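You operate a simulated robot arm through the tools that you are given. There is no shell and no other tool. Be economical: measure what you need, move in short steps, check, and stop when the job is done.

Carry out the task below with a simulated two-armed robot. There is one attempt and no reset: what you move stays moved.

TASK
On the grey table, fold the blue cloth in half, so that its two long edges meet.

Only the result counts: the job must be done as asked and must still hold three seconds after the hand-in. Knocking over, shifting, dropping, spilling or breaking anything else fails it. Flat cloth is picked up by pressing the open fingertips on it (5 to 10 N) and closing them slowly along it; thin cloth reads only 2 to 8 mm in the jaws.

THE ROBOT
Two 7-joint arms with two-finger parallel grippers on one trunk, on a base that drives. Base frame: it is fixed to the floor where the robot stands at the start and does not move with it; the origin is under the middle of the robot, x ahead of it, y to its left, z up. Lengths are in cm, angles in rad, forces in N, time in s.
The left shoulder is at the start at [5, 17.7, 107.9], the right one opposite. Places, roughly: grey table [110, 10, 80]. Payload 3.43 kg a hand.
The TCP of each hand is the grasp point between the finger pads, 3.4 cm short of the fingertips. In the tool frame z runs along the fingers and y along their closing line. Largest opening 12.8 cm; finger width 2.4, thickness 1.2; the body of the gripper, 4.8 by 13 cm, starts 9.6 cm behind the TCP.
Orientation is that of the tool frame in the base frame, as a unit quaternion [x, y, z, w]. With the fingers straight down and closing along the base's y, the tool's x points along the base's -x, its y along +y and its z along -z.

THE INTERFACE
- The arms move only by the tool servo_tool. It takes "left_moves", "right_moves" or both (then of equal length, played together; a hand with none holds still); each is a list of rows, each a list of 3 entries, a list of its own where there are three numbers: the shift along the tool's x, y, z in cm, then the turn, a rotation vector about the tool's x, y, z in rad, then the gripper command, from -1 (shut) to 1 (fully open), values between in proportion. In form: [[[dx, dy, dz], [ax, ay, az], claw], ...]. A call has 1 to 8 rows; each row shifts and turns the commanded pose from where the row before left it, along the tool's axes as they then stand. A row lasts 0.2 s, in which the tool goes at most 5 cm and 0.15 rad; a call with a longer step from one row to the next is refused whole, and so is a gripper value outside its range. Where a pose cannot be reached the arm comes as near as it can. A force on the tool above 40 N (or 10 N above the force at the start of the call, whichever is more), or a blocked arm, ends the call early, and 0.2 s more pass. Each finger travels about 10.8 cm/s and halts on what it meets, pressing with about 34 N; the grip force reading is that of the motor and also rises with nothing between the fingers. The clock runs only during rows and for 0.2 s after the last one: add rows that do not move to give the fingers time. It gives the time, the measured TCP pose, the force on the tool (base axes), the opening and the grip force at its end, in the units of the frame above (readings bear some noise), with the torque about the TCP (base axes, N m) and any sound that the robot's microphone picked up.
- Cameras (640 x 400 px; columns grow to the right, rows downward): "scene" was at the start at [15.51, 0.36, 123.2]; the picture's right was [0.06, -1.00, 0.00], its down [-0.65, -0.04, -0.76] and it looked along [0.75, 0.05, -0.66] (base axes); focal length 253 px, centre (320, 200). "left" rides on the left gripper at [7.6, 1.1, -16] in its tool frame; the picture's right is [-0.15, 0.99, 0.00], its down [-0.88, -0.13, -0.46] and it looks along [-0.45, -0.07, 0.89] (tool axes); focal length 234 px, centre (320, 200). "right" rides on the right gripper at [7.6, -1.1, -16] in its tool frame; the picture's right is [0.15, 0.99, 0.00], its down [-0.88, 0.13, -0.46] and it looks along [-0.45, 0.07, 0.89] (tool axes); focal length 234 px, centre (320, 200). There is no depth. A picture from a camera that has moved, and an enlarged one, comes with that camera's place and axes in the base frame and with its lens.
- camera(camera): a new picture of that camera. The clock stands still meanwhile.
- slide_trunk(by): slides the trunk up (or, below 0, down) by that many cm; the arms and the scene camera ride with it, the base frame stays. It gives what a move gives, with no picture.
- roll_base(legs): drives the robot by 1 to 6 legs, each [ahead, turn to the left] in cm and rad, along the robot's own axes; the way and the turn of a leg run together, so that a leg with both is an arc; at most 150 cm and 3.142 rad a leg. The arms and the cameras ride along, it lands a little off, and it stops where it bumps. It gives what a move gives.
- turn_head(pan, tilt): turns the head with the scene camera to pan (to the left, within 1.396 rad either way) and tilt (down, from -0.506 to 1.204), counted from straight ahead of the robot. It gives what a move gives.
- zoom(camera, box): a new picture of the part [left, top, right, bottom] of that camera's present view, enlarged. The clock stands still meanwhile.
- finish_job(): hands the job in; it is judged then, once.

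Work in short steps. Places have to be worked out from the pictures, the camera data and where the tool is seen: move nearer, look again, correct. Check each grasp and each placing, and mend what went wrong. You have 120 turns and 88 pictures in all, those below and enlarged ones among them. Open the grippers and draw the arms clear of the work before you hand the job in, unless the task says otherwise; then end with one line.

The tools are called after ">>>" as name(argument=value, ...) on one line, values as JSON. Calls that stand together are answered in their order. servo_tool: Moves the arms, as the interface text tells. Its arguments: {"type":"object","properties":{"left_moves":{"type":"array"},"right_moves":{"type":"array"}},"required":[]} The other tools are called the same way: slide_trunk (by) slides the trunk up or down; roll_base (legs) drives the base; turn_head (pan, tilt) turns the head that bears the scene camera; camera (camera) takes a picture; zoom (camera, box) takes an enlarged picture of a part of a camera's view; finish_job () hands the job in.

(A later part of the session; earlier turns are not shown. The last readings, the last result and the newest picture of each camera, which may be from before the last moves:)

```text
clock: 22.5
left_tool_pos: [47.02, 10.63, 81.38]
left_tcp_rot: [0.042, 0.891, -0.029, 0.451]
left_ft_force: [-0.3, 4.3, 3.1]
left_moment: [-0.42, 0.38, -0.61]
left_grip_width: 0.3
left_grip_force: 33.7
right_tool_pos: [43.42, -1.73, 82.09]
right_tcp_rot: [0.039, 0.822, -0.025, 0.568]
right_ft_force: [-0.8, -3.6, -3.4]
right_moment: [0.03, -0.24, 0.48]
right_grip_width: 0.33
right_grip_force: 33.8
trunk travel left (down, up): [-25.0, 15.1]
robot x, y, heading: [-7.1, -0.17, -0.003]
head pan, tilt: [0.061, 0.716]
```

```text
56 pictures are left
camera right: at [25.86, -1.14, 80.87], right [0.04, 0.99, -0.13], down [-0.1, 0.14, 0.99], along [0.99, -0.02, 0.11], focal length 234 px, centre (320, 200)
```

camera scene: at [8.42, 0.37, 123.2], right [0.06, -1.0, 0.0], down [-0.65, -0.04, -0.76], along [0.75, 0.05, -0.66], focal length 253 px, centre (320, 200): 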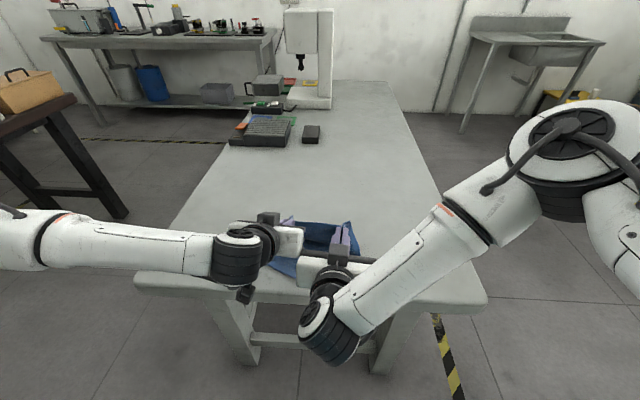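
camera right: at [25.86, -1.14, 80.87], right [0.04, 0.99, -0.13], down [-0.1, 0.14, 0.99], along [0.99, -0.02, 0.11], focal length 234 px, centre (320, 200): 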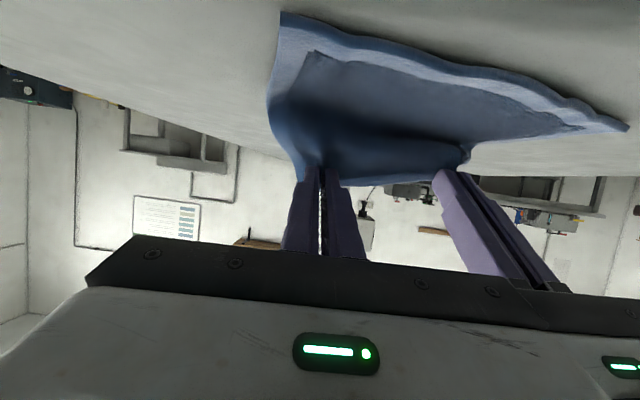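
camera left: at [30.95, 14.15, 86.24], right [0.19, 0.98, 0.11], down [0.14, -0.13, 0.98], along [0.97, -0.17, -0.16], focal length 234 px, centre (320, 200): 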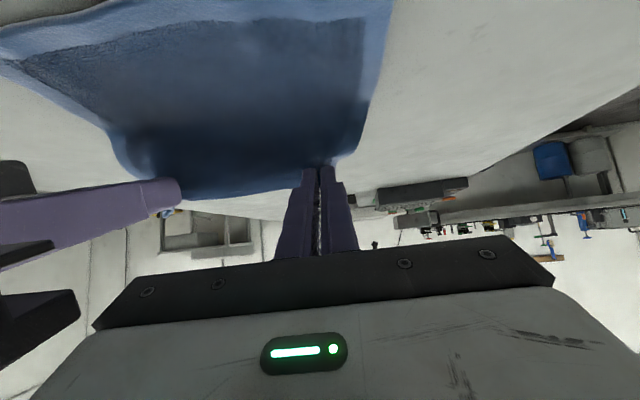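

The hands drifted inward and now touch each other lightly. I'll spread them slightly and retry the left pitch, raising the left and bringing it level with the right.

>>> servo_tool(left_moves=[[[0, 0.5, 0], [0, 0, 0], -1], [[0.348, 0, -0.934], [0, -0.13, 0], -1], [[0.204, 0, -0.977], [0, -0.13, 0], -1], [[0, 0, 0], [0, 0, 0], -1]], right_moves=[[[0, -0.4, 0], [0, 0, 0], -1], [[0, 0, 0], [0, 0, 0], -1], [[0, 0, 0], [0, 0, 0], -1], [[0, 0, 0], [0, 0, 0], -1]])

>>> camera(camera="right")

>>> camera(camera="left")

>>> zoom(camera="scene", box=[220, 190, 420, 315])

```text
clock: 23.5
left_tool_pos: [47.04, 11.12, 81.3]
left_tcp_rot: [0.044, 0.891, -0.031, 0.451]
left_ft_force: [-2.0, -10.1, 2.3]
left_moment: [-0.27, -0.02, -0.27]
left_grip_width: 0.33
left_grip_force: 34.3
left hand out of reach, approached as far as the arm can: row 2, 3
right_tool_pos: [43.21, -2.21, 82.15]
right_tcp_rot: [0.038, 0.822, -0.023, 0.567]
right_ft_force: [2.3, 9.9, -2.0]
right_moment: [0.14, 0.05, 0.36]
right_grip_width: 0.36
right_grip_force: 34.1
trunk travel left (down, up): [-25.0, 15.1]
robot x, y, heading: [-7.22, 0.01, -0.005]
head pan, tilt: [0.061, 0.716]
```

```text
55 pictures are left
camera right: at [25.73, -1.55, 80.86], right [0.04, 0.99, -0.13], down [-0.1, 0.13, 0.99], along [0.99, -0.02, 0.11], focal length 234 px, centre (320, 200)
```

right: 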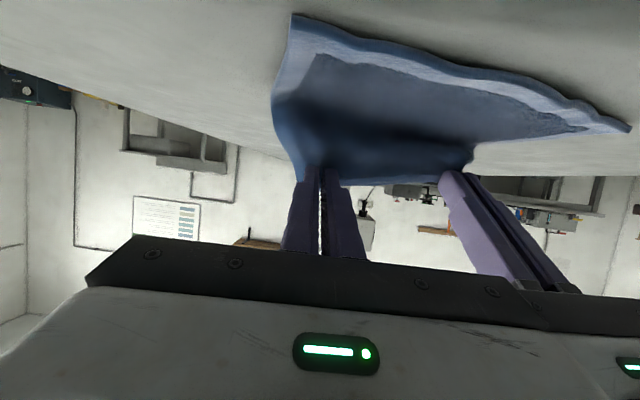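

```text
54 pictures are left
camera left: at [29.75, 13.98, 84.66], right [0.19, 0.98, 0.1], down [0.14, -0.13, 0.98], along [0.97, -0.17, -0.16], focal length 234 px, centre (320, 200)
```

left: 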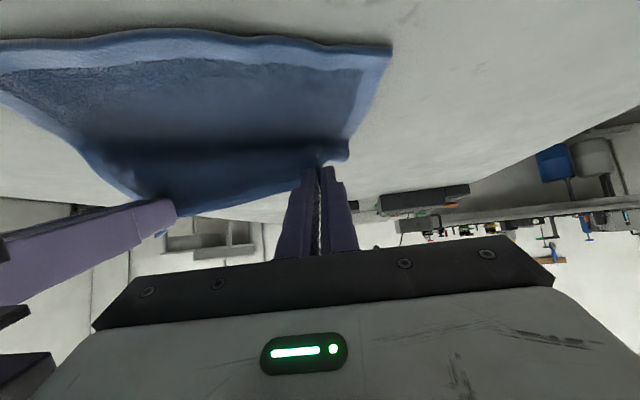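

```text
3.20 times, centred on (320, 252) of scene
camera zoom: at [8.42, 0.37, 123.2], right [0.06, -1.0, 0.0], down [-0.65, -0.04, -0.76], along [0.75, 0.05, -0.66], focal length 809 px, centre (320, 32)
```

zoom: 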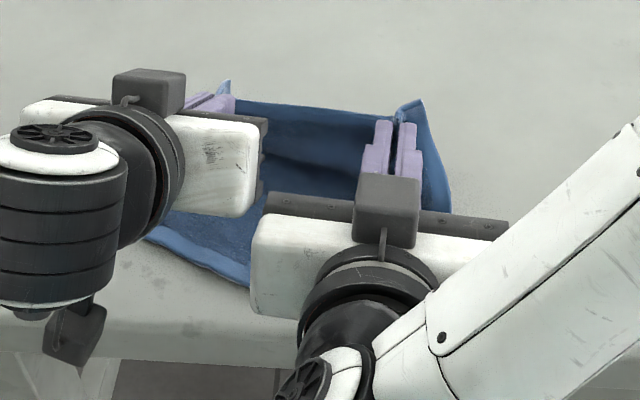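

The left wrist is limited at pitch ≈0.94. I'll test whether yawing the left hand slightly outward frees more pitch, as the mirrored yaw did for the right arm.

>>> servo_tool(left_moves=[[[0, 0, 0], [-0.11, 0, -0.08], -1], [[0, 0, 0], [-0.11, 0, -0.08], -1], [[0.2, 0, -0.8], [0, -0.1, 0], -1], [[0.2, 0, -0.8], [0, -0.1, 0], -1], [[0, 0, 0], [0, 0, 0], -1]])

>>> camera(camera="scene")

```text
clock: 23.9
left_tool_pos: [46.95, 11.39, 81.11]
left_tcp_rot: [-0.017, 0.893, 0.005, 0.449]
left_ft_force: [1.4, 18.9, -0.6]
left_moment: [-3.32, -0.01, -6.24]
left_grip_width: 0.26
left_grip_force: 33.9
right_tool_pos: [43.6, -3.19, 82.0]
right_tcp_rot: [0.045, 0.821, -0.031, 0.568]
right_ft_force: [-2.5, -18.5, 1.0]
right_moment: [3.25, 0.05, 5.86]
right_grip_width: 0.36
right_grip_force: 33.7
trunk travel left (down, up): [-25.0, 15.1]
robot x, y, heading: [-7.09, 0.09, -0.001]
head pan, tilt: [0.061, 0.716]
stopped in row 2 (left hand): the force on the tool passed its limit (the readings are from after the stop); the commanded pose is now the measured one
```

```text
52 pictures are left
camera scene: at [8.4, 0.39, 123.2], right [0.06, -1.0, 0.0], down [-0.65, -0.04, -0.76], along [0.75, 0.05, -0.66], focal length 253 px, centre (320, 200)
```

scene: 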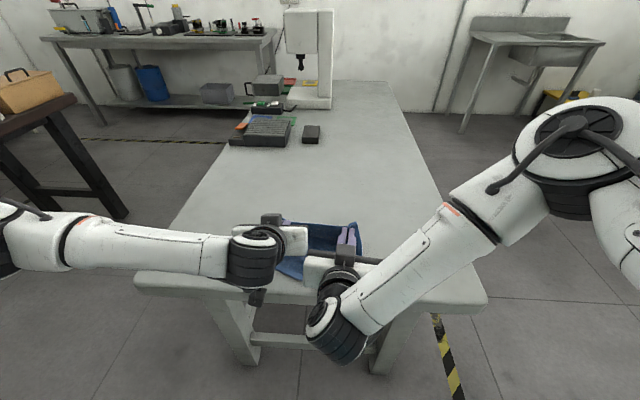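

Yawing outward made the gripper bodies touch. I'll undo it and look again.

>>> servo_tool(left_moves=[[[0, 0, 0], [0.1, 0, 0.07], -1], [[0, 0, 0], [0, 0, 0], -1]], right_moves=[[[0, 0, 0], [0, 0, 0], -1], [[0, 0.4, 0], [0, 0, 0], -1]])

>>> camera(camera="left")

>>> zoom(camera="scene", box=[220, 190, 420, 315])

```text
clock: 24.5
left_tool_pos: [46.8, 11.25, 81.26]
left_tcp_rot: [0.035, 0.892, -0.023, 0.45]
left_ft_force: [-1.4, -7.9, 0.7]
left_moment: [-0.16, -0.01, -0.19]
left_grip_width: 0.26
left_grip_force: 33.5
right_tool_pos: [43.73, -2.7, 81.98]
right_tcp_rot: [0.046, 0.821, -0.033, 0.569]
right_ft_force: [3.0, 7.6, -1.2]
right_moment: [0.11, 0.02, 0.26]
right_grip_width: 0.34
right_grip_force: 33.9
trunk travel left (down, up): [-25.0, 15.1]
robot x, y, heading: [-7.17, 0.01, -0.002]
head pan, tilt: [0.061, 0.716]
```

```text
51 pictures are left
camera left: at [29.59, 13.8, 84.59], right [0.17, 0.98, 0.11], down [0.15, -0.13, 0.98], along [0.97, -0.15, -0.17], focal length 234 px, centre (320, 200)
```

left: 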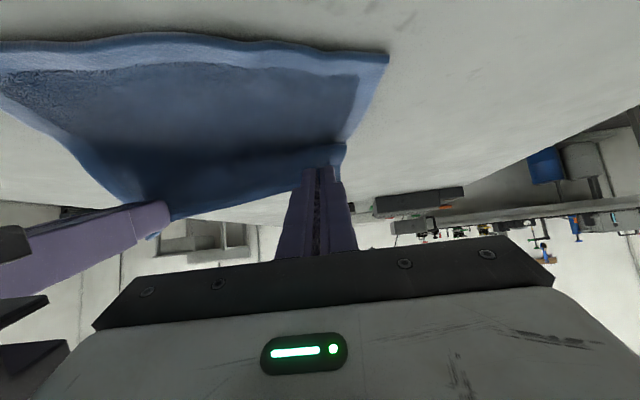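

```text
3.20 times, centred on (320, 252) of scene
camera zoom: at [8.42, 0.37, 123.2], right [0.06, -1.0, 0.0], down [-0.65, -0.04, -0.75], along [0.75, 0.05, -0.66], focal length 809 px, centre (320, 32)
```

zoom: 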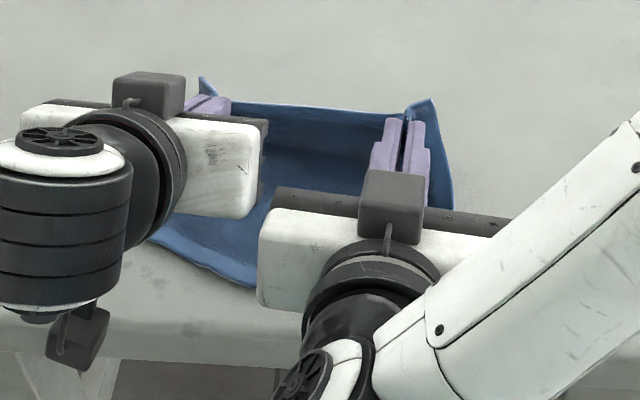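

The near corners now look to be at about (41.2, 16.5) and (36, −3.7). I'll roll back another 7 cm to carry the held edge over the near edge, then measure.

>>> roll_base(legs=[[-7, 0]])

>>> camera(camera="left")

>>> camera(camera="right")

>>> zoom(camera="scene", box=[220, 190, 420, 315])

```text
clock: 25.5
left_tool_pos: [40.05, 11.37, 81.26]
left_tcp_rot: [0.035, 0.892, -0.023, 0.45]
left_ft_force: [-1.7, -8.3, 1.2]
left_moment: [-0.15, -0.03, -0.2]
left_grip_width: 0.26
left_grip_force: 33.6
right_tool_pos: [36.81, -2.69, 81.97]
right_tcp_rot: [0.046, 0.82, -0.032, 0.569]
right_ft_force: [2.5, 8.4, -1.0]
right_moment: [0.07, 0.02, 0.27]
right_grip_width: 0.36
right_grip_force: 34.3
trunk travel left (down, up): [-25.0, 15.1]
robot x, y, heading: [-14.33, -0.08, -0.004]
head pan, tilt: [0.061, 0.716]
```

```text
49 pictures are left
camera left: at [22.72, 13.82, 84.6], right [0.17, 0.98, 0.11], down [0.15, -0.13, 0.98], along [0.97, -0.15, -0.17], focal length 234 px, centre (320, 200)
```

left: 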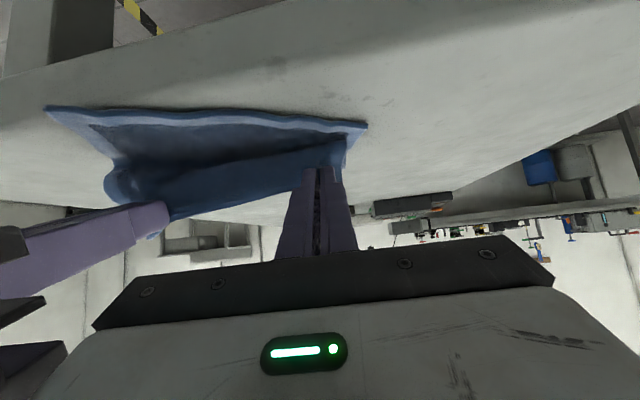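

```text
48 pictures are left
camera right: at [19.27, -1.73, 80.63], right [0.06, 0.99, -0.14], down [-0.1, 0.14, 0.98], along [0.99, -0.04, 0.11], focal length 234 px, centre (320, 200)
```

right: 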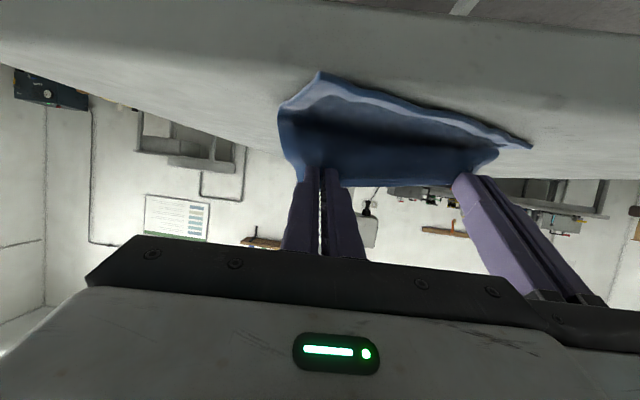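

```text
3.20 times, centred on (320, 252) of scene
camera zoom: at [1.51, 0.36, 123.21], right [0.06, -1.0, 0.0], down [-0.65, -0.04, -0.76], along [0.75, 0.05, -0.66], focal length 809 px, centre (320, 32)
```

zoom: 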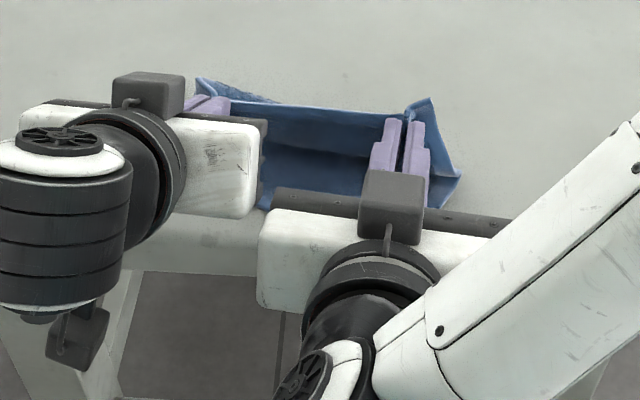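

The held edge hovers near the near edge but sits about 2 cm too far right. I'll shift both hands about 1.9 cm left and lower them to about 2 cm above the table.

>>> servo_tool(left_moves=[[[0, 0.95, 0], [0, 0, 0], -1], [[0, 0.95, 0], [0, 0, 0], -1], [[0.53, 0, 0.39], [0, 0, 0], -1], [[0.53, 0, 0.39], [0, 0, 0], -1], [[0.4, 0, 0.3], [0, 0, 0], -1], [[0, 0, 0], [0, 0, 0], -1]], right_moves=[[[0, 0.95, 0], [0, 0, 0], -1], [[0, 0.95, 0], [0, 0, 0], -1], [[1.1, 0, 0.4], [0, 0, 0], -1], [[1.1, 0, 0.4], [0, 0, 0], -1], [[0.9, 0, 0.35], [0, 0, 0], -1], [[0, 0, 0], [0, 0, 0], -1]])

>>> camera(camera="left")

>>> camera(camera="right")

>>> zoom(camera="scene", box=[220, 190, 420, 315])

```text
clock: 26.9
left_tool_pos: [40.07, 13.09, 79.31]
left_tcp_rot: [0.035, 0.892, -0.024, 0.45]
left_ft_force: [-1.4, -5.6, 0.9]
left_moment: [-0.1, -0.01, -0.12]
left_grip_width: 0.26
left_grip_force: 34.1
right_tool_pos: [37.11, -0.86, 78.83]
right_tcp_rot: [0.044, 0.821, -0.03, 0.569]
right_ft_force: [1.4, 5.8, 1.3]
right_moment: [0.06, -0.05, 0.2]
right_grip_width: 0.34
right_grip_force: 33.7
trunk travel left (down, up): [-25.0, 15.1]
robot x, y, heading: [-14.05, 0.09, -0.001]
head pan, tilt: [0.061, 0.716]
```

```text
46 pictures are left
camera left: at [22.8, 15.71, 82.74], right [0.17, 0.98, 0.11], down [0.15, -0.13, 0.98], along [0.97, -0.15, -0.17], focal length 234 px, centre (320, 200)
```

left: 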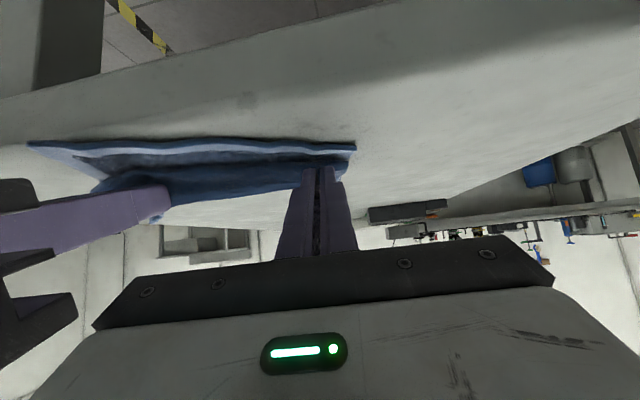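

```text
45 pictures are left
camera right: at [19.48, 0.14, 77.41], right [0.06, 0.99, -0.14], down [-0.1, 0.14, 0.98], along [0.99, -0.04, 0.11], focal length 234 px, centre (320, 200)
```

right: 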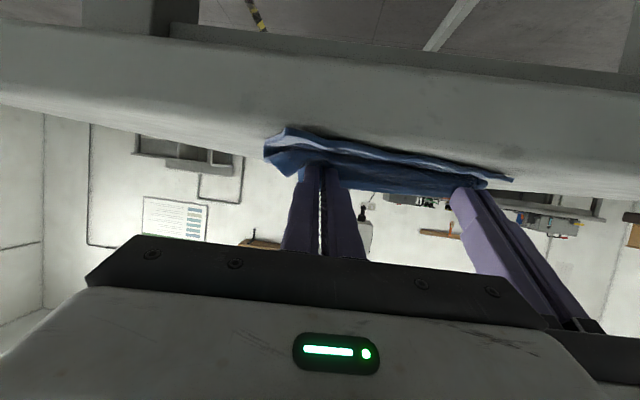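

```text
3.20 times, centred on (320, 252) of scene
camera zoom: at [1.56, 0.36, 123.2], right [0.06, -1.0, 0.0], down [-0.65, -0.04, -0.76], along [0.75, 0.05, -0.66], focal length 809 px, centre (320, 32)
```

zoom: 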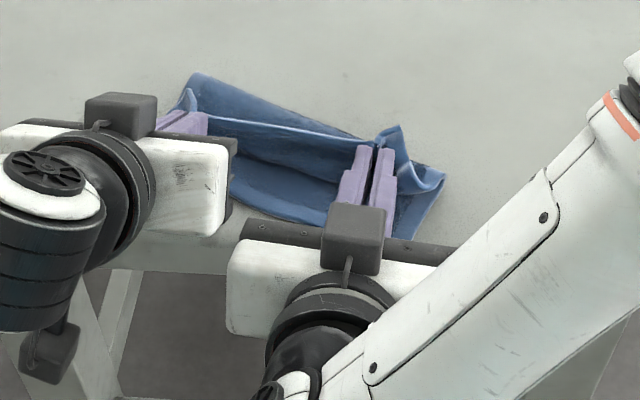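

Now I can see that the near edge runs about x = 35 + 0.2·y, and the held edge is still 2–3 cm short of it. I'll pull both hands back by about 2.2 cm (left) and 2.8 cm (right).

>>> servo_tool(left_moves=[[[0.43, 0.1, -0.6], [0, 0, 0], -1], [[0.43, 0.1, -0.6], [0, 0, 0], -1], [[0.43, 0.1, -0.6], [0, 0, 0], -1], [[0, 0, 0], [0, 0, 0], -1]], right_moves=[[[0.33, 0.1, -0.87], [0, 0, 0], -1], [[0.33, 0.1, -0.87], [0, 0, 0], -1], [[0.33, 0.1, -0.87], [0, 0, 0], -1], [[0, 0, 0], [0, 0, 0], -1]])

>>> zoom(camera="scene", box=[220, 190, 420, 315])

>>> zoom(camera="left", box=[0, 100, 400, 350])

```text
clock: 27.9
left_tool_pos: [37.92, 13.74, 79.38]
left_tcp_rot: [0.036, 0.892, -0.024, 0.45]
left_ft_force: [-1.7, -5.0, 0.4]
left_moment: [-0.04, 0.0, -0.15]
left_grip_width: 0.22
left_grip_force: 34.0
right_tool_pos: [34.21, -0.14, 78.75]
right_tcp_rot: [0.046, 0.821, -0.032, 0.569]
right_ft_force: [1.4, 4.5, 0.5]
right_moment: [0.08, -0.05, 0.17]
right_grip_width: 0.33
right_grip_force: 34.4
trunk travel left (down, up): [-25.0, 15.1]
robot x, y, heading: [-14.06, -0.01, -0.003]
head pan, tilt: [0.061, 0.716]
```

```text
3.20 times, centred on (320, 252) of scene
camera zoom: at [1.55, 0.37, 123.2], right [0.06, -1.0, 0.0], down [-0.65, -0.04, -0.76], along [0.75, 0.05, -0.66], focal length 809 px, centre (320, 32)
```

zoom: 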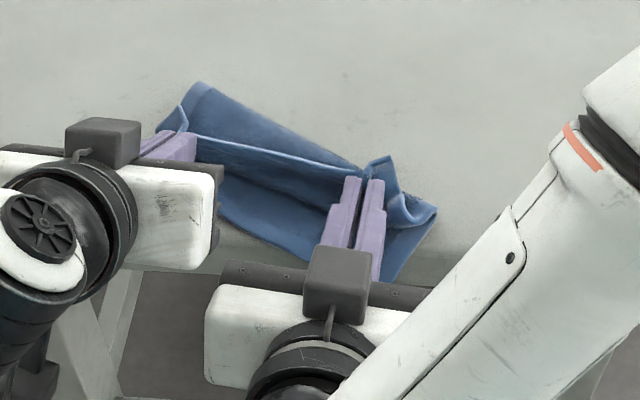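

```text
1.60 times, centred on (200, 225) of left
camera zoom: at [20.7, 16.18, 82.77], right [0.17, 0.98, 0.11], down [0.15, -0.13, 0.98], along [0.97, -0.15, -0.17], focal length 375 px, centre (512, 160)
```

zoom: 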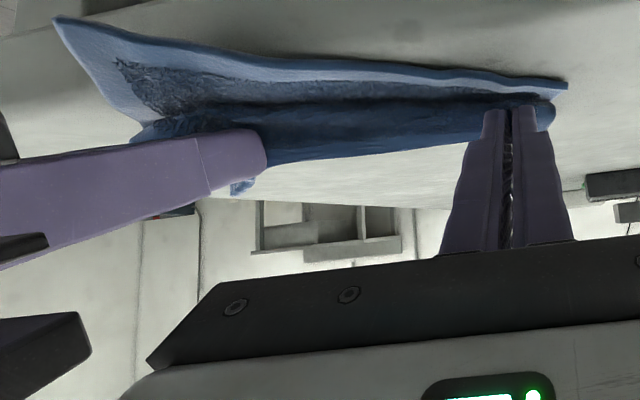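

The pull dragged the lower layer too: its edge is now yawed about 30°, against about 13° for the upper one, and its right corner is at the table edge. I'll advance the left hand a little to match, then release and withdraw for a clean view before correcting one hand at a time.

>>> servo_tool(left_moves=[[[-0.44, 0, 0.6], [0, 0, 0], -1], [[-0.2, 0, 0.9], [0, 0, 0], -1], [[0, 0, 0], [0, 0, 0], -0.85], [[0, 0, 0], [0, 0, 0], -0.7], [[0, 0, 0], [0, 0, 0], -0.55], [[0, 0, -2], [0, 0, 0], -0.55], [[0, 0, -3], [0, 0, 0], -0.55], [[0, 0, -3], [0, 0, 0], -0.55]], right_moves=[[[0.2, 0, 0], [0, 0, 0], -1], [[0.2, 0, 0], [0, 0, 0], -1], [[0, 0, 0], [0, 0, 0], -0.85], [[0, 0, 0], [0, 0, 0], -0.7], [[0, 0, 0], [0, 0, 0], -0.55], [[0, 0, -2], [0, 0, 0], -0.55], [[0, 0, -3], [0, 0, 0], -0.55], [[0, 0, -3], [0, 0, 0], -0.55]])

>>> zoom(camera="scene", box=[220, 190, 420, 315])

```text
clock: 29.7
left_tool_pos: [33.29, 13.95, 83.93]
left_tcp_rot: [0.035, 0.892, -0.023, 0.45]
left_ft_force: [-0.8, 0.9, 0.2]
left_moment: [0.02, -0.01, 0.02]
left_grip_width: 2.88
left_grip_force: 0.0
right_tool_pos: [27.08, 0.43, 81.13]
right_tcp_rot: [0.049, 0.821, -0.036, 0.567]
right_ft_force: [0.1, 0.0, 0.1]
right_moment: [0.0, 0.0, 0.01]
right_grip_width: 2.87
right_grip_force: 0.1
trunk travel left (down, up): [-25.0, 15.1]
robot x, y, heading: [-14.35, 0.24, 0.002]
head pan, tilt: [0.061, 0.716]
```

```text
3.20 times, centred on (320, 252) of scene
camera zoom: at [1.55, 0.36, 123.2], right [0.06, -1.0, 0.0], down [-0.65, -0.04, -0.76], along [0.75, 0.05, -0.66], focal length 809 px, centre (320, 32)
```

zoom: 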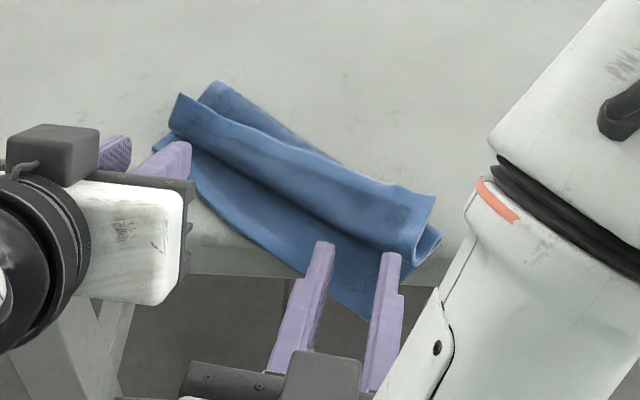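

The cloth is released. I'll lift both hands up and outward to get a clear view.

>>> servo_tool(left_moves=[[[-1, 3, -3], [0, 0.15, 0], -0.55], [[-1, 3, -3], [0, 0.15, 0], -0.55], [[-1, 3, -3], [0, 0.15, 0], -0.55], [[0, 3, -2], [0, 0.15, 0], -0.55], [[0, 3, -2], [0, 0.15, 0], -0.55], [[0, 0, 0], [0, 0.15, 0], -0.55], [[0, 0, 0], [0, 0, 0], -0.55]], right_moves=[[[-2, -3, -2], [0, 0.15, 0], -0.55], [[-2, -3, -2], [0, 0.15, 0], -0.55], [[-2, -3, -2], [0, 0.15, 0], -0.55], [[-1, -3, -2], [0, 0.15, 0], -0.55], [[-1, -3, -2], [0, 0.15, 0], -0.55], [[0, 0, 0], [0, 0.15, 0], -0.55], [[0, 0, 0], [0, 0.15, 0], -0.55]])

>>> zoom(camera="scene", box=[200, 180, 420, 318])

```text
clock: 31.3
left_tool_pos: [28.74, 29.62, 95.73]
left_tcp_rot: [0.042, 0.999, -0.006, 0.015]
left_ft_force: [0.1, 0.8, -0.2]
left_moment: [0.0, 0.0, 0.0]
left_grip_width: 2.9
left_grip_force: 0.0
right_tool_pos: [21.72, -13.74, 93.69]
right_tcp_rot: [0.055, 0.995, -0.005, 0.08]
right_ft_force: [0.4, -0.7, -0.1]
right_moment: [0.01, 0.01, 0.01]
right_grip_width: 2.9
right_grip_force: 0.1
trunk travel left (down, up): [-25.0, 15.1]
robot x, y, heading: [-14.18, -0.08, -0.002]
head pan, tilt: [0.061, 0.716]
```

```text
2.90 times, centred on (310, 249) of scene
camera zoom: at [1.58, 0.36, 123.2], right [0.06, -1.0, 0.0], down [-0.65, -0.04, -0.75], along [0.75, 0.05, -0.66], focal length 732 px, centre (349, 58)
```

zoom: 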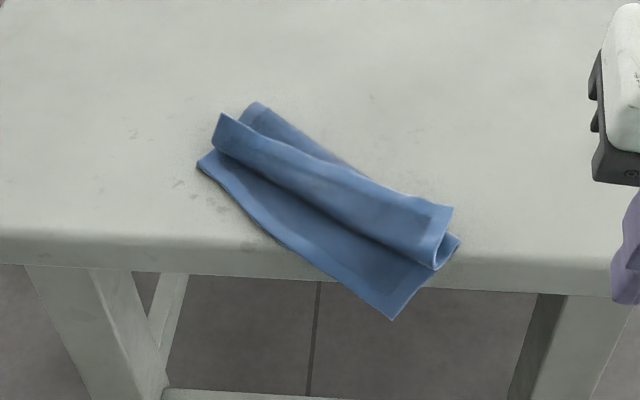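

The upper layer doubled back on itself. A better way: its free edge now lies on top pointing away, so I'll grip it from above, lift the whole cloth to hang, and lay it down with the crease on my side. That needs no wrist flip. I'll move the hands over that edge.

>>> servo_tool(left_moves=[[[0, 0, 0], [0, 0.03, 0], -0.56], [[-2.8, -2.65, 1.5], [0, 0, 0], -0.56], [[-2.8, -2.65, 1.5], [0, 0, 0], -0.56], [[-2.8, -2.65, 1.5], [0, 0, 0], -0.56], [[-2.8, -2.65, 1.5], [0, 0, 0], -0.56], [[-2.8, -2.65, 1.5], [0, 0, 0], -0.56], [[-2.8, -2.65, 1.5], [0, 0, 0], -0.56], [[0, 0, 0], [0, 0, 0], -0.56]], right_moves=[[[0, 0, 0], [0, 0.15, 0], -0.56], [[-2.87, 2.61, 1.5], [0, 0, 0], -0.56], [[-2.87, 2.61, 1.5], [0, 0, 0], -0.56], [[-2.87, 2.61, 1.5], [0, 0, 0], -0.56], [[-2.87, 2.61, 1.5], [0, 0, 0], -0.56], [[-2.87, 2.61, 1.5], [0, 0, 0], -0.56], [[0, 0, 0], [0, 0, 0], -0.56], [[0, 0, 0], [0, 0, 0], -0.56]])

>>> servo_tool(left_moves=[[[0, 0, 0], [0, 0, 0.14], -0.56], [[0, 0, 0], [0, 0, 0.14], -0.56], [[0, 0, 0], [0, 0, 0.06], -0.56], [[0, 0, 0], [0, 0, 0], -0.56]], right_moves=[[[0, 0, 0], [0, 0, 0.14], -0.56], [[0, 0, 0], [0, 0, 0.14], -0.56], [[0, 0, 0], [0, 0, 0.04], -0.56], [[0, 0, 0], [0, 0, 0], -0.56]])

>>> camera(camera="left")

>>> camera(camera="right")

```text
clock: 33.1
left_tool_pos: [44.18, 12.58, 87.07]
left_tcp_rot: [0.041, 0.999, -0.005, 0.002]
left_ft_force: [-1.1, 0.0, -1.1]
left_moment: [-0.01, 0.03, -0.01]
left_grip_width: 2.85
left_grip_force: 0.0
right_tool_pos: [37.52, -2.68, 86.1]
right_tcp_rot: [0.055, 0.998, 0.0, 0.006]
right_ft_force: [0.3, 0.7, -0.5]
right_moment: [0.0, -0.02, 0.01]
right_grip_width: 2.81
right_grip_force: 0.0
trunk travel left (down, up): [-25.0, 15.1]
robot x, y, heading: [-13.97, 0.04, 0.001]
head pan, tilt: [0.061, 0.716]
```

```text
clock: 34.1
left_tool_pos: [44.06, 12.42, 86.92]
left_tcp_rot: [0.211, 0.977, -0.005, 0.002]
left_ft_force: [0.7, 1.0, -0.7]
left_moment: [0.01, 0.03, 0.0]
left_grip_width: 2.84
left_grip_force: 0.0
right_tool_pos: [37.68, -2.6, 86.17]
right_tcp_rot: [0.214, 0.977, 0.0, 0.006]
right_ft_force: [0.9, 0.4, -0.5]
right_moment: [0.0, 0.02, -0.01]
right_grip_width: 2.82
right_grip_force: 0.0
trunk travel left (down, up): [-25.0, 15.1]
robot x, y, heading: [-13.9, 0.06, 0.003]
head pan, tilt: [0.061, 0.716]
```

```text
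39 pictures are left
camera left: at [37.51, 16.63, 102.85], right [0.54, 0.84, -0.01], down [0.75, -0.48, 0.46], along [0.39, -0.26, -0.89], focal length 234 px, centre (320, 200)
```

left: 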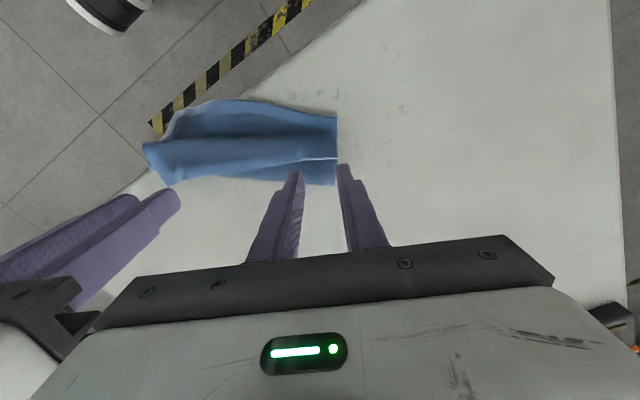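

```text
38 pictures are left
camera right: at [30.13, -0.31, 102.1], right [0.28, 0.96, 0.0], down [0.85, -0.25, 0.47], along [0.45, -0.13, -0.88], focal length 234 px, centre (320, 200)
```

right: 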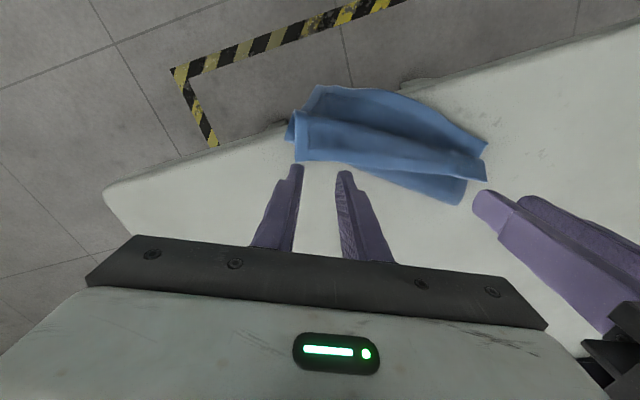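

The flap edge runs from about (44.8, 13.8, 78.5) to (37.2, −5.3, 77). I'll adjust and lower the hands to just above it.

>>> servo_tool(left_moves=[[[0.67, -1.1, 1.0], [0, 0, 0], -0.56], [[0, 0, 2.2], [0, 0, 0], -0.56], [[0, 0, 2.2], [0, 0, 0], -0.56], [[0, 0, 0], [0, 0, 0], -0.56]], right_moves=[[[0.3, 0, 1.0], [0, 0, 0], -0.56], [[0, 0, 2.2], [0, 0, 0], -0.56], [[0, 0, 2.2], [0, 0, 0], -0.56], [[0, 0, 0], [0, 0, 0], -0.56]])

>>> zoom(camera="left", box=[160, 60, 480, 260])

>>> zoom(camera="right", box=[160, 60, 480, 260])

>>> zoom(camera="scene", box=[220, 190, 400, 303])

```text
clock: 35.1
left_tool_pos: [43.12, 11.53, 81.69]
left_tcp_rot: [0.209, 0.978, -0.006, 0.003]
left_ft_force: [-0.1, -0.5, 0.8]
left_moment: [0.0, 0.03, 0.01]
left_grip_width: 2.81
left_grip_force: 0.0
right_tool_pos: [37.49, -2.3, 80.7]
right_tcp_rot: [0.213, 0.977, 0.0, 0.006]
right_ft_force: [0.1, 0.7, 0.2]
right_moment: [0.0, 0.0, -0.02]
right_grip_width: 2.83
right_grip_force: 0.1
trunk travel left (down, up): [-25.0, 15.1]
robot x, y, heading: [-13.94, 0.18, -0.001]
head pan, tilt: [0.061, 0.716]
```

```text
2.00 times, centred on (320, 160) of left
camera zoom: at [36.46, 15.84, 97.63], right [0.54, 0.84, -0.01], down [0.75, -0.48, 0.46], along [0.39, -0.25, -0.89], focal length 468 px, centre (320, 280)
```

zoom: 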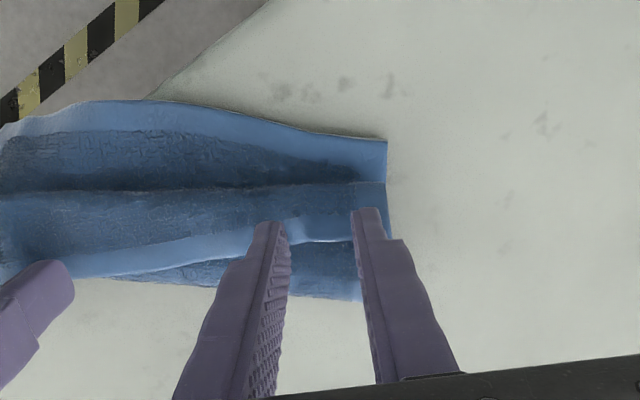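

```text
2.00 times, centred on (320, 160) of right
camera zoom: at [30.08, 0.0, 96.71], right [0.28, 0.96, 0.0], down [0.85, -0.25, 0.47], along [0.45, -0.13, -0.88], focal length 468 px, centre (320, 280)
```

zoom: 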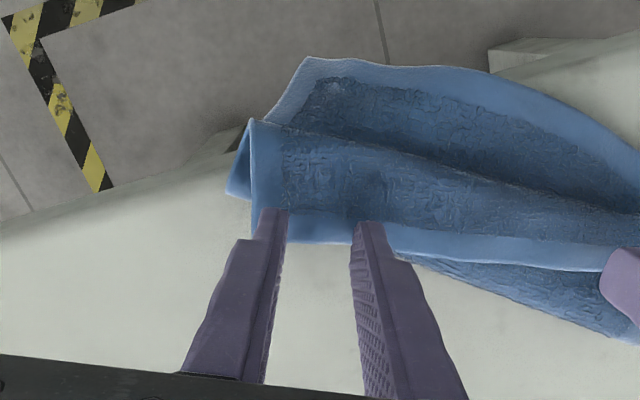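

```text
3.54 times, centred on (310, 246) of scene
camera zoom: at [1.56, 0.37, 123.2], right [0.06, -1.0, 0.0], down [-0.65, -0.04, -0.76], along [0.75, 0.05, -0.66], focal length 894 px, centre (355, 35)
```

zoom: 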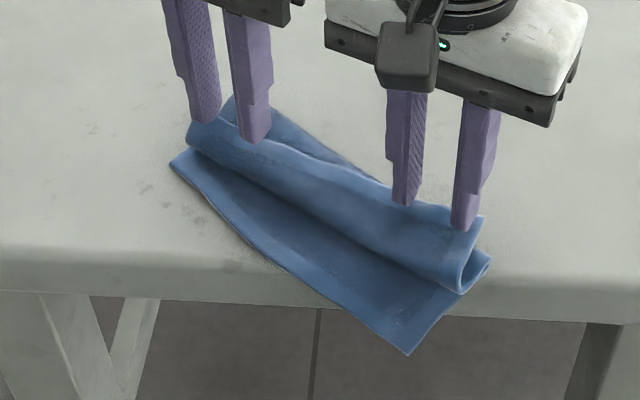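

Alignment is good. I'll shift slightly inward over the flap and descend in small steps until contact.

>>> servo_tool(left_moves=[[[0.3, 0, 0.5], [0, 0, 0], -0.56], [[0, 0, 0.5], [0, 0, 0], -0.56], [[0, 0, 0.4], [0, 0, 0], -0.56], [[0, 0, 0], [0, 0, 0], -0.56]], right_moves=[[[0.5, 0, 0.4], [0, 0, 0], -0.56], [[0, 0, 0.3], [0, 0, 0], -0.56], [[0, 0, 0.3], [0, 0, 0], -0.56], [[0, 0, 0], [0, 0, 0], -0.56]])

```text
clock: 36.1
left_tool_pos: [42.9, 11.86, 80.01]
left_tcp_rot: [0.21, 0.978, -0.005, 0.002]
left_ft_force: [0.4, 0.3, 0.6]
left_moment: [0.0, -0.01, 0.03]
left_grip_width: 2.83
left_grip_force: 0.1
right_tool_pos: [36.97, -2.11, 79.87]
right_tcp_rot: [0.213, 0.977, 0.0, 0.006]
right_ft_force: [0.5, -0.4, 1.6]
right_moment: [0.02, 0.02, -0.02]
right_grip_width: 2.81
right_grip_force: 0.0
trunk travel left (down, up): [-25.0, 15.1]
robot x, y, heading: [-13.98, -0.13, 0.0]
head pan, tilt: [0.061, 0.716]
```

No firm contact yet, so I continue down.

>>> servo_tool(left_moves=[[[0, 0, 0.3], [0, 0, 0], -0.56], [[0, 0, 0.2], [0, 0, 0], -0.56], [[0, 0, 0.1], [0, 0, 0], -0.56], [[0, 0, 0], [0, 0, 0], -0.56]], right_moves=[[[0, 0, 0.25], [0, 0, 0], -0.56], [[0, 0, 0.15], [0, 0, 0], -0.56], [[0, 0, 0.1], [0, 0, 0], -0.56], [[0, 0, 0], [0, 0, 0], -0.56]])

```text
clock: 37.1
left_tool_pos: [42.87, 11.74, 79.57]
left_tcp_rot: [0.21, 0.978, -0.005, 0.003]
left_ft_force: [0.0, 0.5, 2.2]
left_moment: [0.02, -0.05, 0.04]
left_grip_width: 2.82
left_grip_force: 0.1
right_tool_pos: [36.82, -2.14, 79.48]
right_tcp_rot: [0.213, 0.977, 0.001, 0.006]
right_ft_force: [0.5, 0.5, 5.1]
right_moment: [0.02, -0.01, -0.03]
right_grip_width: 2.81
right_grip_force: 0.1
trunk travel left (down, up): [-25.0, 15.1]
robot x, y, heading: [-13.93, -0.12, 0.002]
head pan, tilt: [0.061, 0.716]
```

The right presses at 5 N and the left at 2 N. I'll press the left more and check the view.

>>> servo_tool(left_moves=[[[0, 0, 0.2], [0, 0, 0], -0.56], [[0, 0, 0.15], [0, 0, 0], -0.56], [[0, 0, 0], [0, 0, 0], -0.56]], right_moves=[[[0, 0, 0.1], [0, 0, 0], -0.56], [[0, 0, 0], [0, 0, 0], -0.56], [[0, 0, 0], [0, 0, 0], -0.56]])

>>> zoom(camera="scene", box=[220, 190, 400, 303])

```text
clock: 37.9
left_tool_pos: [42.75, 11.56, 79.1]
left_tcp_rot: [0.21, 0.978, -0.005, 0.005]
left_ft_force: [0.5, 1.2, 8.5]
left_moment: [0.08, -0.06, -0.05]
left_grip_width: 2.81
left_grip_force: 0.1
right_tool_pos: [36.87, -2.14, 79.25]
right_tcp_rot: [0.212, 0.977, 0.0, 0.007]
right_ft_force: [-1.1, -0.3, 6.5]
right_moment: [0.0, 0.04, 0.01]
right_grip_width: 2.74
right_grip_force: 0.0
trunk travel left (down, up): [-25.0, 15.1]
robot x, y, heading: [-14.01, -0.34, 0.002]
head pan, tilt: [0.061, 0.716]
```

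```text
3.54 times, centred on (310, 246) of scene
camera zoom: at [1.42, 0.36, 123.23], right [0.06, -1.0, 0.0], down [-0.65, -0.04, -0.76], along [0.75, 0.05, -0.65], focal length 894 px, centre (355, 35)
```

zoom: 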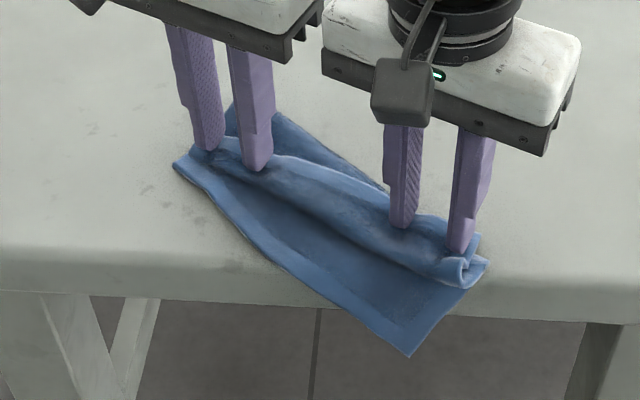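

The fingers press on the flap at about 7–8 N each. Now I close slowly.

>>> servo_tool(left_moves=[[[0, 0, 0], [0, 0, 0], -0.62], [[0, 0, 0], [0, 0, 0], -0.68], [[0, 0, 0], [0, 0, 0], -0.74], [[0, 0, 0], [0, 0, 0], -0.8], [[0, 0, 0], [0, 0, 0], -0.86], [[0, 0, 0], [0, 0, 0], -0.92], [[0, 0, 0], [0, 0, 0], -1], [[0, 0, 0], [0, 0, 0], -1]], right_moves=[[[0, 0, 0.08], [0, 0, 0], -0.62], [[0, 0, 0], [0, 0, 0], -0.68], [[0, 0, 0], [0, 0, 0], -0.74], [[0, 0, 0], [0, 0, 0], -0.8], [[0, 0, 0], [0, 0, 0], -0.86], [[0, 0, 0], [0, 0, 0], -0.92], [[0, 0, 0], [0, 0, 0], -1], [[0, 0, 0], [0, 0, 0], -1]])

>>> zoom(camera="scene", box=[220, 190, 400, 303])

```text
clock: 39.7
left_tool_pos: [42.7, 11.51, 79.26]
left_tcp_rot: [0.211, 0.977, -0.006, 0.004]
left_ft_force: [-4.4, -7.9, 11.3]
left_moment: [-0.31, 0.2, -0.02]
left_grip_width: 0.67
left_grip_force: 33.7
right_tool_pos: [36.84, -2.04, 79.33]
right_tcp_rot: [0.214, 0.977, 0.002, 0.007]
right_ft_force: [5.8, 10.1, 7.1]
right_moment: [0.35, -0.15, -0.07]
right_grip_width: 0.37
right_grip_force: 33.9
trunk travel left (down, up): [-25.0, 15.1]
robot x, y, heading: [-14.0, -0.18, -0.003]
head pan, tilt: [0.061, 0.716]
```

```text
3.54 times, centred on (310, 246) of scene
camera zoom: at [1.41, 0.36, 123.23], right [0.06, -1.0, 0.0], down [-0.65, -0.04, -0.76], along [0.75, 0.05, -0.65], focal length 894 px, centre (355, 35)
```

zoom: 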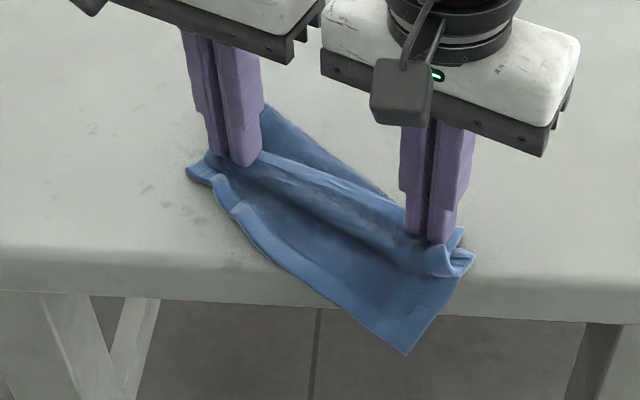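

The right holds a single layer (3.7 mm), but the left reads 6.7 mm and may hold two. I'll lift both a bit and look.

>>> servo_tool(left_moves=[[[0, -0.2, -1.5], [0, 0, 0], -1], [[0, 0, -2], [0, 0, 0], -1], [[0, 0, -2.5], [0, 0, 0], -1], [[0, 0, -2.5], [0, 0, 0], -1], [[0, 0, 0], [0, 0, 0], -1]], right_moves=[[[0, 0.2, -1.5], [0, 0, 0], -1], [[0, 0, -2], [0, 0, 0], -1], [[0, 0, -2.5], [0, 0, 0], -1], [[0, 0, -2.5], [0, 0, 0], -1], [[0, 0, 0], [0, 0, 0], -1]])

>>> camera(camera="left")

>>> zoom(camera="scene", box=[220, 160, 420, 285])

```text
clock: 40.9
left_tool_pos: [42.81, 11.44, 87.68]
left_tcp_rot: [0.211, 0.978, -0.006, 0.002]
left_ft_force: [-4.2, -8.8, -0.6]
left_moment: [-0.33, 0.17, 0.01]
left_grip_width: 0.62
left_grip_force: 34.0
right_tool_pos: [36.74, -2.02, 87.54]
right_tcp_rot: [0.213, 0.977, 0.002, 0.006]
right_ft_force: [5.4, 9.5, 0.3]
right_moment: [0.34, -0.16, -0.08]
right_grip_width: 0.38
right_grip_force: 33.9
trunk travel left (down, up): [-25.0, 15.1]
robot x, y, heading: [-14.27, 0.27, -0.001]
head pan, tilt: [0.061, 0.716]
```

```text
32 pictures are left
camera left: at [36.19, 15.75, 103.62], right [0.54, 0.84, -0.01], down [0.75, -0.48, 0.46], along [0.39, -0.26, -0.89], focal length 234 px, centre (320, 200)
```

left: 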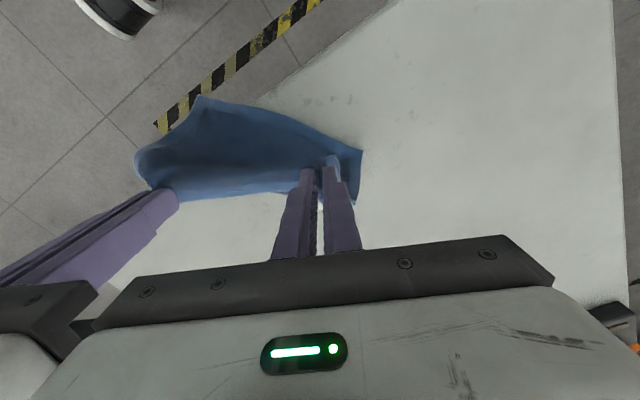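

```text
3.20 times, centred on (320, 222) of scene
camera zoom: at [1.56, 0.37, 123.2], right [0.06, -1.0, 0.0], down [-0.65, -0.04, -0.75], along [0.75, 0.05, -0.66], focal length 809 px, centre (320, 128)
```

zoom: 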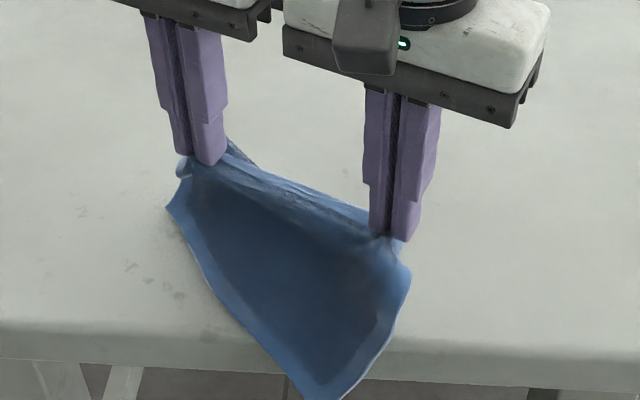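

The left pinch caught two layers, so I'll reset. I'll roll forward 14 cm to drag the whole cloth back onto the table, trailing behind the hands.

>>> roll_base(legs=[[14, 0]])

>>> servo_tool(left_moves=[[[0, 0, 1.5], [0, 0, 0], -1], [[0, 0, 1.5], [0, 0, 0], -0.85], [[0, 0, 0], [0, 0, 0], -0.6], [[0, 0, 0], [0, 0, 0], -0.4], [[0, 0, -2], [0, 0, 0], -0.4], [[0, 1, -3], [0, 0, 0], -0.4], [[0, 2, -3], [0, 0, 0], -0.4], [[0, 2, -2], [0, 0, 0], -0.4]], right_moves=[[[0, 0, 1.5], [0, 0, 0], -1], [[0, 0, 1.5], [0, 0, 0], -1], [[0, 0, 0], [0, 0, 0], -1], [[0, 0, 0], [0, 0, 0], -1], [[0, 0, 0], [0, 0, 0], -1], [[0, 0, 0], [0, 0, 0], -1], [[0, 0, 0], [0, 0, 0], -1], [[0, 0, 0], [0, 0, 0], -1]])

>>> camera(camera="scene")

```text
clock: 42.3
left_tool_pos: [56.76, 11.59, 87.74]
left_tcp_rot: [0.209, 0.978, -0.006, 0.002]
left_ft_force: [-4.6, -10.1, 0.1]
left_moment: [-0.33, 0.21, -0.02]
left_grip_width: 0.63
left_grip_force: 33.6
right_tool_pos: [50.65, -2.01, 87.63]
right_tcp_rot: [0.212, 0.977, 0.001, 0.007]
right_ft_force: [4.6, 8.9, 0.2]
right_moment: [0.34, -0.17, -0.11]
right_grip_width: 0.39
right_grip_force: 33.7
trunk travel left (down, up): [-25.0, 15.1]
robot x, y, heading: [0.38, -0.12, -0.002]
head pan, tilt: [0.061, 0.716]
```

```text
clock: 44.1
left_tool_pos: [58.76, 16.35, 94.65]
left_tcp_rot: [0.209, 0.978, -0.005, 0.002]
left_ft_force: [-0.1, -0.8, -0.2]
left_moment: [-0.02, 0.04, -0.02]
left_grip_width: 3.85
left_grip_force: 0.1
right_tool_pos: [50.78, -1.95, 84.49]
right_tcp_rot: [0.212, 0.977, 0.0, 0.007]
right_ft_force: [0.3, 0.3, -0.1]
right_moment: [0.03, -0.03, 0.0]
right_grip_width: 0.38
right_grip_force: 33.9
trunk travel left (down, up): [-25.0, 15.1]
robot x, y, heading: [-0.1, -0.2, 0.0]
head pan, tilt: [0.061, 0.716]
```

```text
30 pictures are left
camera scene: at [15.54, 0.42, 123.2], right [0.06, -1.0, 0.0], down [-0.65, -0.04, -0.76], along [0.75, 0.05, -0.66], focal length 253 px, centre (320, 200)
```

scene: 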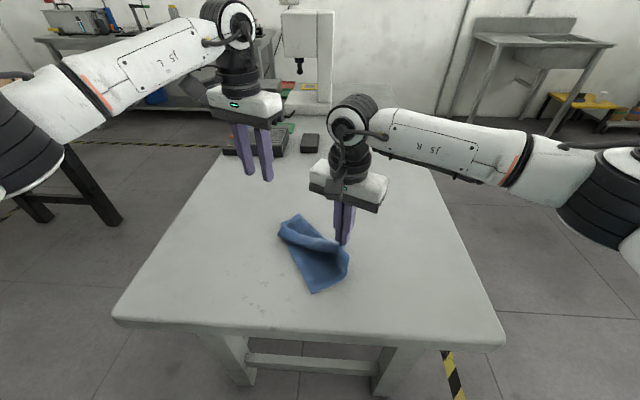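

>>> zoom(camera="scene", box=[240, 190, 400, 310])

```text
3.33 times, centred on (320, 250) of scene
camera zoom: at [15.54, 0.42, 123.2], right [0.06, -1.0, 0.0], down [-0.65, -0.04, -0.76], along [0.75, 0.05, -0.66], focal length 842 px, centre (320, 33)
```

zoom: 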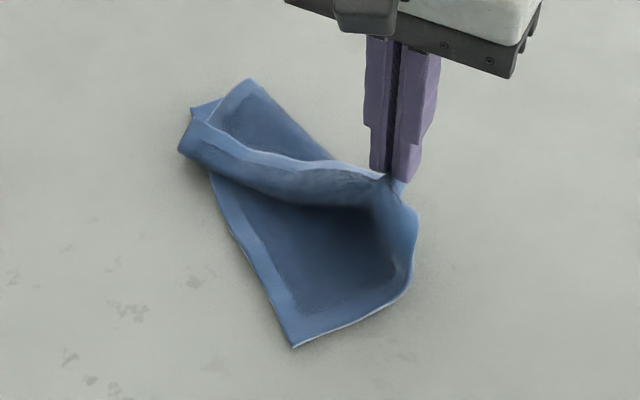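

The right still holds the far edge near its right corner and the left side is curled. I'll look from the left wrist camera to find the far-left corner.

>>> zoom(camera="left", box=[60, 20, 380, 220])

```text
2.00 times, centred on (220, 120) of left
camera zoom: at [52.18, 20.6, 110.59], right [0.54, 0.84, -0.01], down [0.75, -0.47, 0.46], along [0.39, -0.26, -0.89], focal length 468 px, centre (520, 360)
```

zoom: 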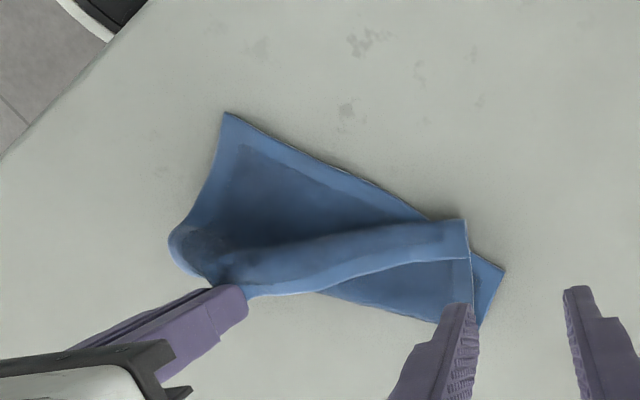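

The far-left corner is at about (57.8, 12.2), on top of the flap. I'll pull the right hand outward 2.5 cm to straighten the edge, then bring the left over the flap near that corner.

>>> servo_tool(left_moves=[[[0, 0, 0], [0, 0, 0], -0.56], [[0, 0, 0], [0, 0, 0], -0.56], [[0, -2.1, 2.4], [0, 0, 0], -0.56], [[0, -2.1, 2.6], [0, 0, 0], -0.56], [[0, -2.1, 2.6], [0, 0, 0], -0.56], [[0, 0, 2.6], [0, 0, 0], -0.56], [[0, 0, 2.6], [0, 0, 0], -0.56], [[0, 0, 0], [0, 0, 0], -0.56]], right_moves=[[[0, -1.25, 1], [0, 0, 0], -1], [[0, -1.25, 1], [0, 0, 0], -1], [[0, 0, 0], [0, 0, 0], -1], [[0, 0, 0], [0, 0, 0], -1], [[0, 0, 0], [0, 0, 0], -1], [[0, 0, 0], [0, 0, 0], -1], [[0, 0, 0], [0, 0, 0], -1], [[0, 0, 0], [0, 0, 0], -1]])

>>> zoom(camera="left", box=[120, 60, 440, 260])

```text
clock: 45.9
left_tool_pos: [56.32, 10.46, 81.71]
left_tcp_rot: [0.209, 0.978, -0.005, 0.003]
left_ft_force: [0.5, -0.7, -0.2]
left_moment: [0.02, -0.01, 0.0]
left_grip_width: 2.8
left_grip_force: 0.1
right_tool_pos: [49.98, -4.24, 82.55]
right_tcp_rot: [0.212, 0.977, 0.001, 0.006]
right_ft_force: [0.2, 1.0, 0.2]
right_moment: [-0.01, 0.04, -0.02]
right_grip_width: 0.38
right_grip_force: 34.3
trunk travel left (down, up): [-25.0, 15.1]
robot x, y, heading: [-0.13, -0.31, 0.002]
head pan, tilt: [0.061, 0.716]
```

```text
2.00 times, centred on (280, 160) of left
camera zoom: at [49.7, 14.72, 97.62], right [0.54, 0.84, -0.01], down [0.75, -0.47, 0.46], along [0.39, -0.26, -0.89], focal length 468 px, centre (400, 280)
```

zoom: 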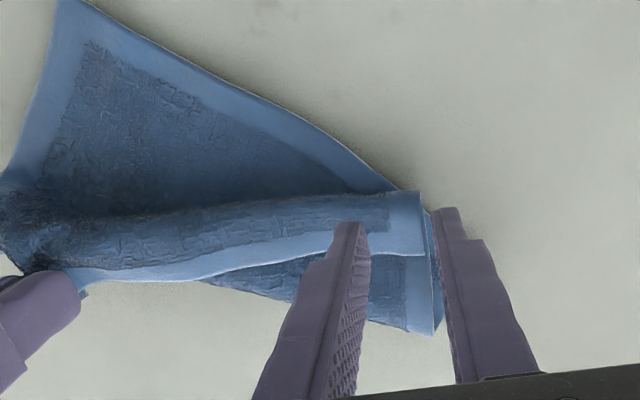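

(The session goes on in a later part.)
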